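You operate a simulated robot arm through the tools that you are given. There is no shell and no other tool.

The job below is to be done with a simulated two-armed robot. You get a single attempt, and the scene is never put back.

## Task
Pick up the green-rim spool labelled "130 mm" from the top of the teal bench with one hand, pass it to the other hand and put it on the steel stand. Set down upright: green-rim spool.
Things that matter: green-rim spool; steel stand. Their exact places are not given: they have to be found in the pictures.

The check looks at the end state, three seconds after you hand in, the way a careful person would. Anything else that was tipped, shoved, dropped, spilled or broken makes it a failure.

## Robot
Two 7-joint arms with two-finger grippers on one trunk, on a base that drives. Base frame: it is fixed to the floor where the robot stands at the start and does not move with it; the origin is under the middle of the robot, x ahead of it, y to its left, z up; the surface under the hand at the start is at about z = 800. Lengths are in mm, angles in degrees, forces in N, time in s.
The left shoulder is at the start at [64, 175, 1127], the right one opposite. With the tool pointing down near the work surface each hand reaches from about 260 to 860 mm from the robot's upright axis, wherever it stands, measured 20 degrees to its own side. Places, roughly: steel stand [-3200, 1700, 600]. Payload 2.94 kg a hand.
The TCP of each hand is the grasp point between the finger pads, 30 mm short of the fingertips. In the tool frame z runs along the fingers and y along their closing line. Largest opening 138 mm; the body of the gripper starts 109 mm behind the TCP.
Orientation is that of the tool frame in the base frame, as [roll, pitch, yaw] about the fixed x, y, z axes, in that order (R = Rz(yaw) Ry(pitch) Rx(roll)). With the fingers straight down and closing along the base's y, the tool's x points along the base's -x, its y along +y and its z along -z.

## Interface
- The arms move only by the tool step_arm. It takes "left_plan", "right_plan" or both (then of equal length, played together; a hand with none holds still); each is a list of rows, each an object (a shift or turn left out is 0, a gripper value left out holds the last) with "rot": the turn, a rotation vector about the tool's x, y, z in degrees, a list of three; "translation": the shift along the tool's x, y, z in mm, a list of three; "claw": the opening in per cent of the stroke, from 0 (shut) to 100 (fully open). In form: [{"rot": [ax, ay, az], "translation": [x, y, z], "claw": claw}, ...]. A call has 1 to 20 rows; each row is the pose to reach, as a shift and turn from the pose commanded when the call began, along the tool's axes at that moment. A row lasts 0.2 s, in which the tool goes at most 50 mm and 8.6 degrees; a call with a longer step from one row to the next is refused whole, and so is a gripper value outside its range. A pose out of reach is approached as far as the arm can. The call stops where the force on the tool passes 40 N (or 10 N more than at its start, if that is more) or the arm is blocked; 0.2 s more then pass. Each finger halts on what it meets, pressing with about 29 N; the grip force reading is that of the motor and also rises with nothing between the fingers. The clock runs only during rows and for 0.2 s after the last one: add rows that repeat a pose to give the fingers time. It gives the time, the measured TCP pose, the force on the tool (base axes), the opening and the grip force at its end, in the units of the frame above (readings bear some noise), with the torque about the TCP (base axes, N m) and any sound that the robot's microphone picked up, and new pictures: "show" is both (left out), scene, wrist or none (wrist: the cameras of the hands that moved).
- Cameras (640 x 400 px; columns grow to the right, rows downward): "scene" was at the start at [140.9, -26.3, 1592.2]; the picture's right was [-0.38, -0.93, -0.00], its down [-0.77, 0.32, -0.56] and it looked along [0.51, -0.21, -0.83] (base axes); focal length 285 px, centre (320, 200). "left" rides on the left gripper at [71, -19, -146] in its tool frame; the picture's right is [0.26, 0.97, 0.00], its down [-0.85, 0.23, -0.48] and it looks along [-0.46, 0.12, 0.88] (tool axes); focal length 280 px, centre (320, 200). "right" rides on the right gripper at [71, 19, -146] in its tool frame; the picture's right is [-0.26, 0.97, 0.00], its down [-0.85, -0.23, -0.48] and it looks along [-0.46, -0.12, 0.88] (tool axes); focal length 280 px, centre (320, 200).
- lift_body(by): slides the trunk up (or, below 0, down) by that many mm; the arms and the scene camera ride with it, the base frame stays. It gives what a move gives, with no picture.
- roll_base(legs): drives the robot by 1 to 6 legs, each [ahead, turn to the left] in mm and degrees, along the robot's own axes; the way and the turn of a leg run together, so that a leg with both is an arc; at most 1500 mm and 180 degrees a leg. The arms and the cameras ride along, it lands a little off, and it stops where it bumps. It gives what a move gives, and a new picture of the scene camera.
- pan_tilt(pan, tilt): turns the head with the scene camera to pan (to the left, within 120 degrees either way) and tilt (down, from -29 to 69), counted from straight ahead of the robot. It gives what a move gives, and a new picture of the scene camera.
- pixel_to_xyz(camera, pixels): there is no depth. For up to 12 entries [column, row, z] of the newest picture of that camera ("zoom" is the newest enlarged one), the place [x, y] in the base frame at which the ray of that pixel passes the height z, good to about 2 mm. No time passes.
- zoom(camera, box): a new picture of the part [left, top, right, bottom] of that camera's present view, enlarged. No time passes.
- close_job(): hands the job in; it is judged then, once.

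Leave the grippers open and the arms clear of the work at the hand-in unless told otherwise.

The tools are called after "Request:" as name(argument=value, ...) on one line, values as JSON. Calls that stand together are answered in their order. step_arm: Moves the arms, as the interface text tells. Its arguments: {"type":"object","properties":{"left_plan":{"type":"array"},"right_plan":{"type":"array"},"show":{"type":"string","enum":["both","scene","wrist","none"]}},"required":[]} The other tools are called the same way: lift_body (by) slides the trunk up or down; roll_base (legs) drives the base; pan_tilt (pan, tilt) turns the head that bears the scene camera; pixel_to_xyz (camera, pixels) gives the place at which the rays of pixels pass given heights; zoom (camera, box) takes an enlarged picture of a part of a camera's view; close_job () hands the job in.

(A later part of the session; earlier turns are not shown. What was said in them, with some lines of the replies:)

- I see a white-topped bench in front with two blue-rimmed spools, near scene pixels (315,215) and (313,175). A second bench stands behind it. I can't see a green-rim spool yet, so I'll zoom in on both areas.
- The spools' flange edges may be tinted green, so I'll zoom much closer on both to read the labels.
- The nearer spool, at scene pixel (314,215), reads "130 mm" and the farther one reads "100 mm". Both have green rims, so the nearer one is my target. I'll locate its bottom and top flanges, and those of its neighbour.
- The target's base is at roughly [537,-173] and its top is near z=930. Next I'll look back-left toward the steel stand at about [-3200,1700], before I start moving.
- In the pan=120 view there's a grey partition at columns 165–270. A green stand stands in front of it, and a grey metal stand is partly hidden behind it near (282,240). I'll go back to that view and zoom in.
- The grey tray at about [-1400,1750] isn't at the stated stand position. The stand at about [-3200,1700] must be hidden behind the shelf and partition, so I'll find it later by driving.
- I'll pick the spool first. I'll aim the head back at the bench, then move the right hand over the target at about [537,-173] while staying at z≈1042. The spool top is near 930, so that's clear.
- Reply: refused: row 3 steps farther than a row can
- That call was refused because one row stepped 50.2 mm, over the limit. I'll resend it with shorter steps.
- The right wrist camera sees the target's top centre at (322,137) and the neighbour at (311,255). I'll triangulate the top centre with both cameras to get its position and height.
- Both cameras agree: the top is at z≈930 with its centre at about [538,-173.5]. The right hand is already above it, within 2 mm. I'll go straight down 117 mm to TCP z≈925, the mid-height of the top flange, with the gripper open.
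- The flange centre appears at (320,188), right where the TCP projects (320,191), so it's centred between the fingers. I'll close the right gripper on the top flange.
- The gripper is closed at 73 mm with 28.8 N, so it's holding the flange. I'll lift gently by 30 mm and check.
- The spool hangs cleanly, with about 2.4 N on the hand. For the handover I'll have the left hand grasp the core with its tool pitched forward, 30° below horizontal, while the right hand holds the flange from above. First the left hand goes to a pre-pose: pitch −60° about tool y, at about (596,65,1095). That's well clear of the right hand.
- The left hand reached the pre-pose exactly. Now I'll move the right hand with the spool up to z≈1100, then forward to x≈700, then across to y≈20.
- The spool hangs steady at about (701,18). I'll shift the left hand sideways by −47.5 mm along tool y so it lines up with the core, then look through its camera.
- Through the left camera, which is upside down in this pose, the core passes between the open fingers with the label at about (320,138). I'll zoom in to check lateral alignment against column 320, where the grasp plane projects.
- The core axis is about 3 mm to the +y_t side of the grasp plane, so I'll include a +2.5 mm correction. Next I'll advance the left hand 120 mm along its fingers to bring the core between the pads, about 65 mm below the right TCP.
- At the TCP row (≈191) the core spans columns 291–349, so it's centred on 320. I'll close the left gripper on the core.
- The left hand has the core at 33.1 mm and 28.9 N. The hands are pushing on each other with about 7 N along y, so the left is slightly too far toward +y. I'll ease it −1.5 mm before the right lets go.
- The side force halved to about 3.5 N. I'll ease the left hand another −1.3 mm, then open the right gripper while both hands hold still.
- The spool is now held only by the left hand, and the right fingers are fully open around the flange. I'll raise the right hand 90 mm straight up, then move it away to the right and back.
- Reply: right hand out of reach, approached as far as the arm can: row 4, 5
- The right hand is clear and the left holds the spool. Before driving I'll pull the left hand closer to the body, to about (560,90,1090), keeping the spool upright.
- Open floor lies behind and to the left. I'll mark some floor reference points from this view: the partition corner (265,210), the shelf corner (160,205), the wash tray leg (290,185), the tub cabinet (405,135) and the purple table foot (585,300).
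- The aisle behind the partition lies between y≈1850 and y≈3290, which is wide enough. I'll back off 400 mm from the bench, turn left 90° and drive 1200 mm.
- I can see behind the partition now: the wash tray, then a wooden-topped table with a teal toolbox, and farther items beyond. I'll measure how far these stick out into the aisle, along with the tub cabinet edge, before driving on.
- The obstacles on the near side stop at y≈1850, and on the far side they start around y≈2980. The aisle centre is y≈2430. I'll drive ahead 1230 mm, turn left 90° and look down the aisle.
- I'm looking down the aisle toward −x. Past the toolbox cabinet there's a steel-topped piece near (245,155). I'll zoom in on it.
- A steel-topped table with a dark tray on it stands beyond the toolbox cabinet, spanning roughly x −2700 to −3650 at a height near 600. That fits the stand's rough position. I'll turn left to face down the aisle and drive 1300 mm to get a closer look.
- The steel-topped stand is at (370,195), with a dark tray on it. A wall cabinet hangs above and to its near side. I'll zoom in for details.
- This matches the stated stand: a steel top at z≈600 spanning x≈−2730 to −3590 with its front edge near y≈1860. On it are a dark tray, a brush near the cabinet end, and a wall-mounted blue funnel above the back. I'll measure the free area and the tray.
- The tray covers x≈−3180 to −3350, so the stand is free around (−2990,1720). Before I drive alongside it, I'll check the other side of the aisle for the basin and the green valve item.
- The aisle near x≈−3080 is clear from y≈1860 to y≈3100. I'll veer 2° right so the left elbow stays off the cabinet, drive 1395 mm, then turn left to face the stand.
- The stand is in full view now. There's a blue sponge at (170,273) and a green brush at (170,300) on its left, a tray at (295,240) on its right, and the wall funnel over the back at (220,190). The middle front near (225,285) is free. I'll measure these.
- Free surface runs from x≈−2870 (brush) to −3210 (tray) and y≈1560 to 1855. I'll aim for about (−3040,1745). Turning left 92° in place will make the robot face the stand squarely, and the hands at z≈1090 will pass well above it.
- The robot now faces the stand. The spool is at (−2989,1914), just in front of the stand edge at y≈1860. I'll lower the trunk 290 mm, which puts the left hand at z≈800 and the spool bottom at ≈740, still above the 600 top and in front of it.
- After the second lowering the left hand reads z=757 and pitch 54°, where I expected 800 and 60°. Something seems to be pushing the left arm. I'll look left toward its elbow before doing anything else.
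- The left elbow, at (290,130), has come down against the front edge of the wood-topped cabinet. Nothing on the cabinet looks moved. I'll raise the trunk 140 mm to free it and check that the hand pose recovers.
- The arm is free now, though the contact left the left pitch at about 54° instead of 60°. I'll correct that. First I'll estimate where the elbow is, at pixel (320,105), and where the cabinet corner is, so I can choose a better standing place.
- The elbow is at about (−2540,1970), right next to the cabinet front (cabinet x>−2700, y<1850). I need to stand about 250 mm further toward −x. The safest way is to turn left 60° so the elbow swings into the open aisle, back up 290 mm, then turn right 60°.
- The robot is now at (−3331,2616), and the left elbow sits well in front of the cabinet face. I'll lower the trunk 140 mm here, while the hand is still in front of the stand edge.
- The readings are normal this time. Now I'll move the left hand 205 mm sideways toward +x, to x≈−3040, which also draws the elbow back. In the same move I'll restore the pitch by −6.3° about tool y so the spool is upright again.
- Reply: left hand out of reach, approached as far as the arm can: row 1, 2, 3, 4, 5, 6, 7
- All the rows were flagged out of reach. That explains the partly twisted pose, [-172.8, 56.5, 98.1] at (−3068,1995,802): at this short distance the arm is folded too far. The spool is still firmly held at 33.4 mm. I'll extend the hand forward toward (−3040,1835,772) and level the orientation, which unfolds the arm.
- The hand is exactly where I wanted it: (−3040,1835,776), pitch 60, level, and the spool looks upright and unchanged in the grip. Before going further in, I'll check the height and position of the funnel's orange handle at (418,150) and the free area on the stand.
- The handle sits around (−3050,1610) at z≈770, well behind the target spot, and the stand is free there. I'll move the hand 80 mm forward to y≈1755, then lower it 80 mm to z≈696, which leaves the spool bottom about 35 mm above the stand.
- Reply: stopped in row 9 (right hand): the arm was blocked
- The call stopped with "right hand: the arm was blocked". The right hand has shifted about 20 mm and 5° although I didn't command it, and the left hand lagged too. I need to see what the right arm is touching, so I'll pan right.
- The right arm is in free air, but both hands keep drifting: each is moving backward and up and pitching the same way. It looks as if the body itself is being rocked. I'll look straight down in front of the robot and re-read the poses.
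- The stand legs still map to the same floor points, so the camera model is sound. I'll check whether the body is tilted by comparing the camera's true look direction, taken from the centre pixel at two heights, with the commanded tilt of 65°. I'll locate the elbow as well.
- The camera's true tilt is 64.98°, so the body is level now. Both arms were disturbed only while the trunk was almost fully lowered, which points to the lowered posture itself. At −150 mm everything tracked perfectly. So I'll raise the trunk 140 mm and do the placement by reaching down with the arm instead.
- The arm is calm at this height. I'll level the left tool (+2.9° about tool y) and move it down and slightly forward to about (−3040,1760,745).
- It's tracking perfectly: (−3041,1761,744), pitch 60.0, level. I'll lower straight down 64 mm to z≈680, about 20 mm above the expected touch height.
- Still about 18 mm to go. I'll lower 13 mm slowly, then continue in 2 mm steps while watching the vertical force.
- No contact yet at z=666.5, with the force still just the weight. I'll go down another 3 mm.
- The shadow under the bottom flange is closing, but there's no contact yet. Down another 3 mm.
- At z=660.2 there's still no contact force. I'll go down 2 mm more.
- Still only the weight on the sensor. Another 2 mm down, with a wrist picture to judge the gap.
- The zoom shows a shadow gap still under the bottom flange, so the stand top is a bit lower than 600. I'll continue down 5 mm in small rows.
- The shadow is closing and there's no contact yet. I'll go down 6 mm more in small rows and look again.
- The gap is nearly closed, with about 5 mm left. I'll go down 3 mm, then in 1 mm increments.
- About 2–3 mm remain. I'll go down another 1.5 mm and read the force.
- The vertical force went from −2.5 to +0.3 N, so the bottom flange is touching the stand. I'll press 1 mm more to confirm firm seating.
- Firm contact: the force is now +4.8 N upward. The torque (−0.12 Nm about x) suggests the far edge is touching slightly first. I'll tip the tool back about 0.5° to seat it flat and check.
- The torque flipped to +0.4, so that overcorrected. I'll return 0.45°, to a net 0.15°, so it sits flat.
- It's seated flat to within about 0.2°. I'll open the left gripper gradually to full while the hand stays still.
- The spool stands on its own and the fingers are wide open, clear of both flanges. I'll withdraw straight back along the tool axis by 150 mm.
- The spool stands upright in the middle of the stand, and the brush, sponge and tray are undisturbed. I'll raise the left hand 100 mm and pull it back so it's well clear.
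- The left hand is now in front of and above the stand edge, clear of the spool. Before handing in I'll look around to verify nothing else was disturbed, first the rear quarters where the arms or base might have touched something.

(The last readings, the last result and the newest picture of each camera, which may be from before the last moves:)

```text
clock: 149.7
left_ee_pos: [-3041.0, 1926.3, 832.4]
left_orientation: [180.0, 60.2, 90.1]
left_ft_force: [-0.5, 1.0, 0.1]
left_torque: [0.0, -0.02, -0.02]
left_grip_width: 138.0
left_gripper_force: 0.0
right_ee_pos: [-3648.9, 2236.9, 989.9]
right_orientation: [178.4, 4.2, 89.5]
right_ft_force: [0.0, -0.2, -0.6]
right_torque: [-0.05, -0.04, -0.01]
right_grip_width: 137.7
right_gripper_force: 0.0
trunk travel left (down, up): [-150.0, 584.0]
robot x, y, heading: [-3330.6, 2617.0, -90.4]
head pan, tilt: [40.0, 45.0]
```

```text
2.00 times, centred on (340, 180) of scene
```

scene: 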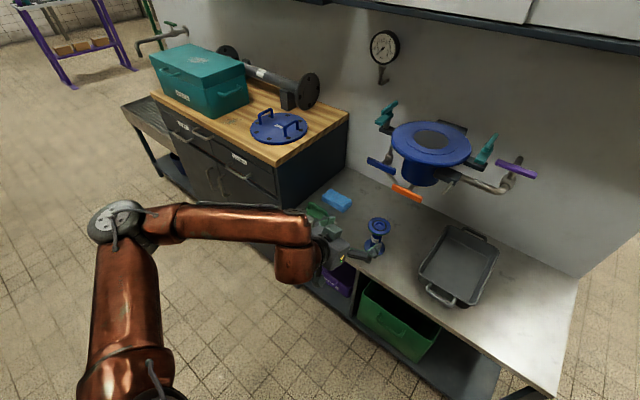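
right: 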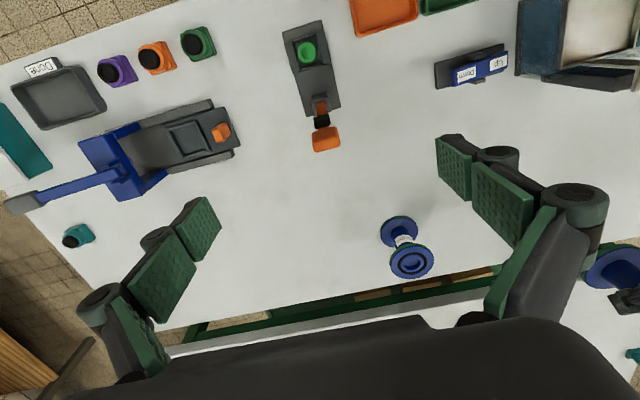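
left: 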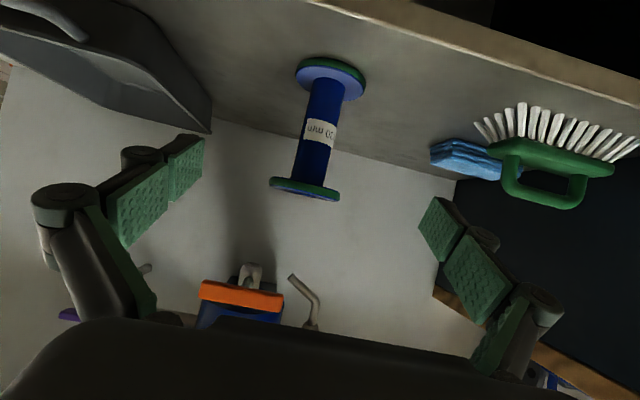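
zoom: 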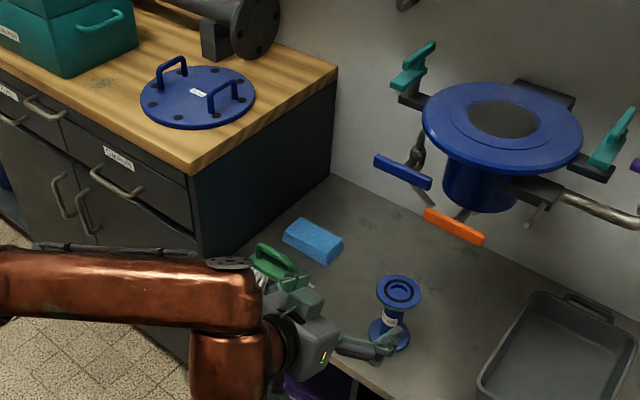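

Nothing around has been moved: the toolbox, lid, funnel, brush, sponge, tray and the items behind the robot all look in place. I'll raise the trunk 150 mm to lift both arms further clear, then take a last look at the spool.

Request:
lift_body(by=150)

Request:
pan_tilt(pan=22, tilt=52)

Request:
zoom(camera="scene", box=[240, 80, 480, 260])

Request:
zoom(camera="left", box=[200, 0, 480, 200])

```text
clock: 151.4
left_ee_pos: [-3041.7, 1924.7, 980.8]
left_orientation: [179.8, 60.1, 90.1]
left_ft_force: [0.2, 0.0, 0.3]
left_torque: [0.0, -0.03, 0.0]
left_grip_width: 138.2
left_gripper_force: 0.1
right_ee_pos: [-3648.4, 2237.1, 1139.9]
right_orientation: [178.3, 4.1, 89.3]
right_ft_force: [-1.3, 0.5, -0.1]
right_torque: [0.02, 0.01, 0.01]
right_grip_width: 137.9
right_gripper_force: 0.1
trunk travel left (down, up): [-300.0, 434.0]
robot x, y, heading: [-3334.4, 2617.2, -89.9]
head pan, tilt: [40.0, 45.0]
```

```text
clock: 152.2
left_ee_pos: [-3038.8, 1924.5, 982.8]
left_orientation: [179.8, 60.1, 90.1]
left_ft_force: [0.1, 0.2, 0.1]
left_torque: [0.01, -0.01, 0.01]
left_grip_width: 138.1
left_gripper_force: 0.1
right_ee_pos: [-3649.8, 2236.5, 1139.3]
right_orientation: [178.3, 4.1, 89.4]
right_ft_force: [0.3, -0.5, -0.8]
right_torque: [-0.02, -0.03, 0.0]
right_grip_width: 138.1
right_gripper_force: 0.0
trunk travel left (down, up): [-300.0, 434.0]
robot x, y, heading: [-3335.9, 2614.2, -90.2]
head pan, tilt: [22.0, 52.0]
```

scene: 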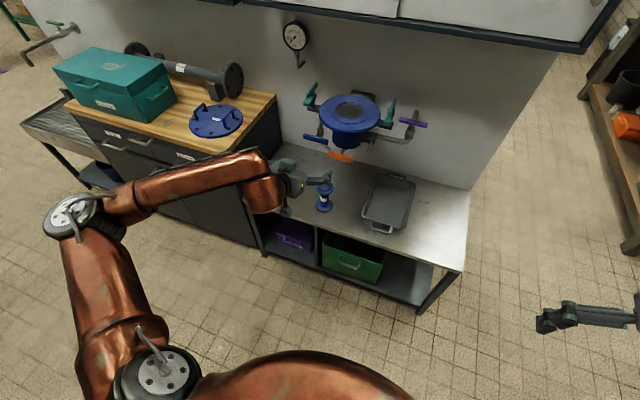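

```text
2.22 times, centred on (360, 170) of scene
```

zoom: 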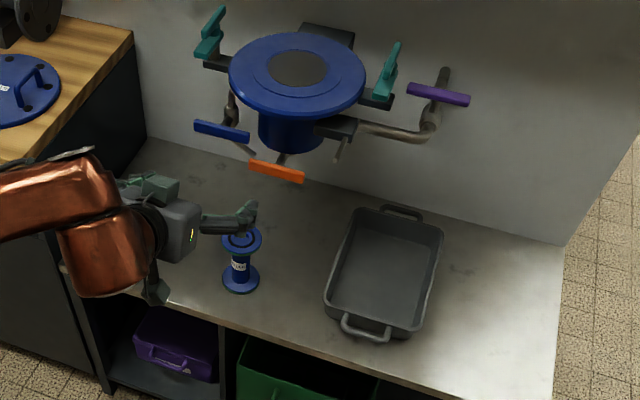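

```text
2.00 times, centred on (340, 100) of left
```

zoom: 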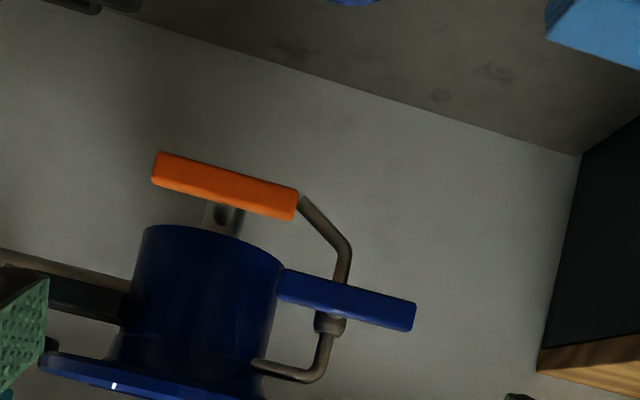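

The spool stands upright and free on the steel stand. Both grippers are open and empty, both arms are clear, and nothing around has been disturbed. Handing in now.

Request:
close_job()

```text
The job is handed in.
```

The green-rim "130 mm" spool is standing upright on the steel stand, and the job is handed in. The hand-in reported no verdict. The right hand picked it off the bench by its top flange and passed it to the left hand in the air. The left hand then set it down at about x −3040, y 1760, between the sponge and brush and the dark tray.

- **Stand identified by position:** I took the steel-topped table near the given coordinates to be the steel stand. Its top turned out to be about 580 mm high, not 600.
- **Arm contact:** While I was lowering the trunk, the left arm was pushed out of position, most likely by the elbow pressing on the edge of the wood-topped cabinet beside the stand. I raised the trunk and moved the robot. Nothing on the cabinet looked shifted in the pictures afterwards.
- **Unexplained disturbance:** Later, with the trunk almost fully lowered, both arms were pushed out of position and one move stopped. I did not find the cause, so I placed the spool with the trunk higher and the arm reaching down.

In the last look, everything around the stand and behind the robot appeared in place. Both grippers were open and both arms clear.
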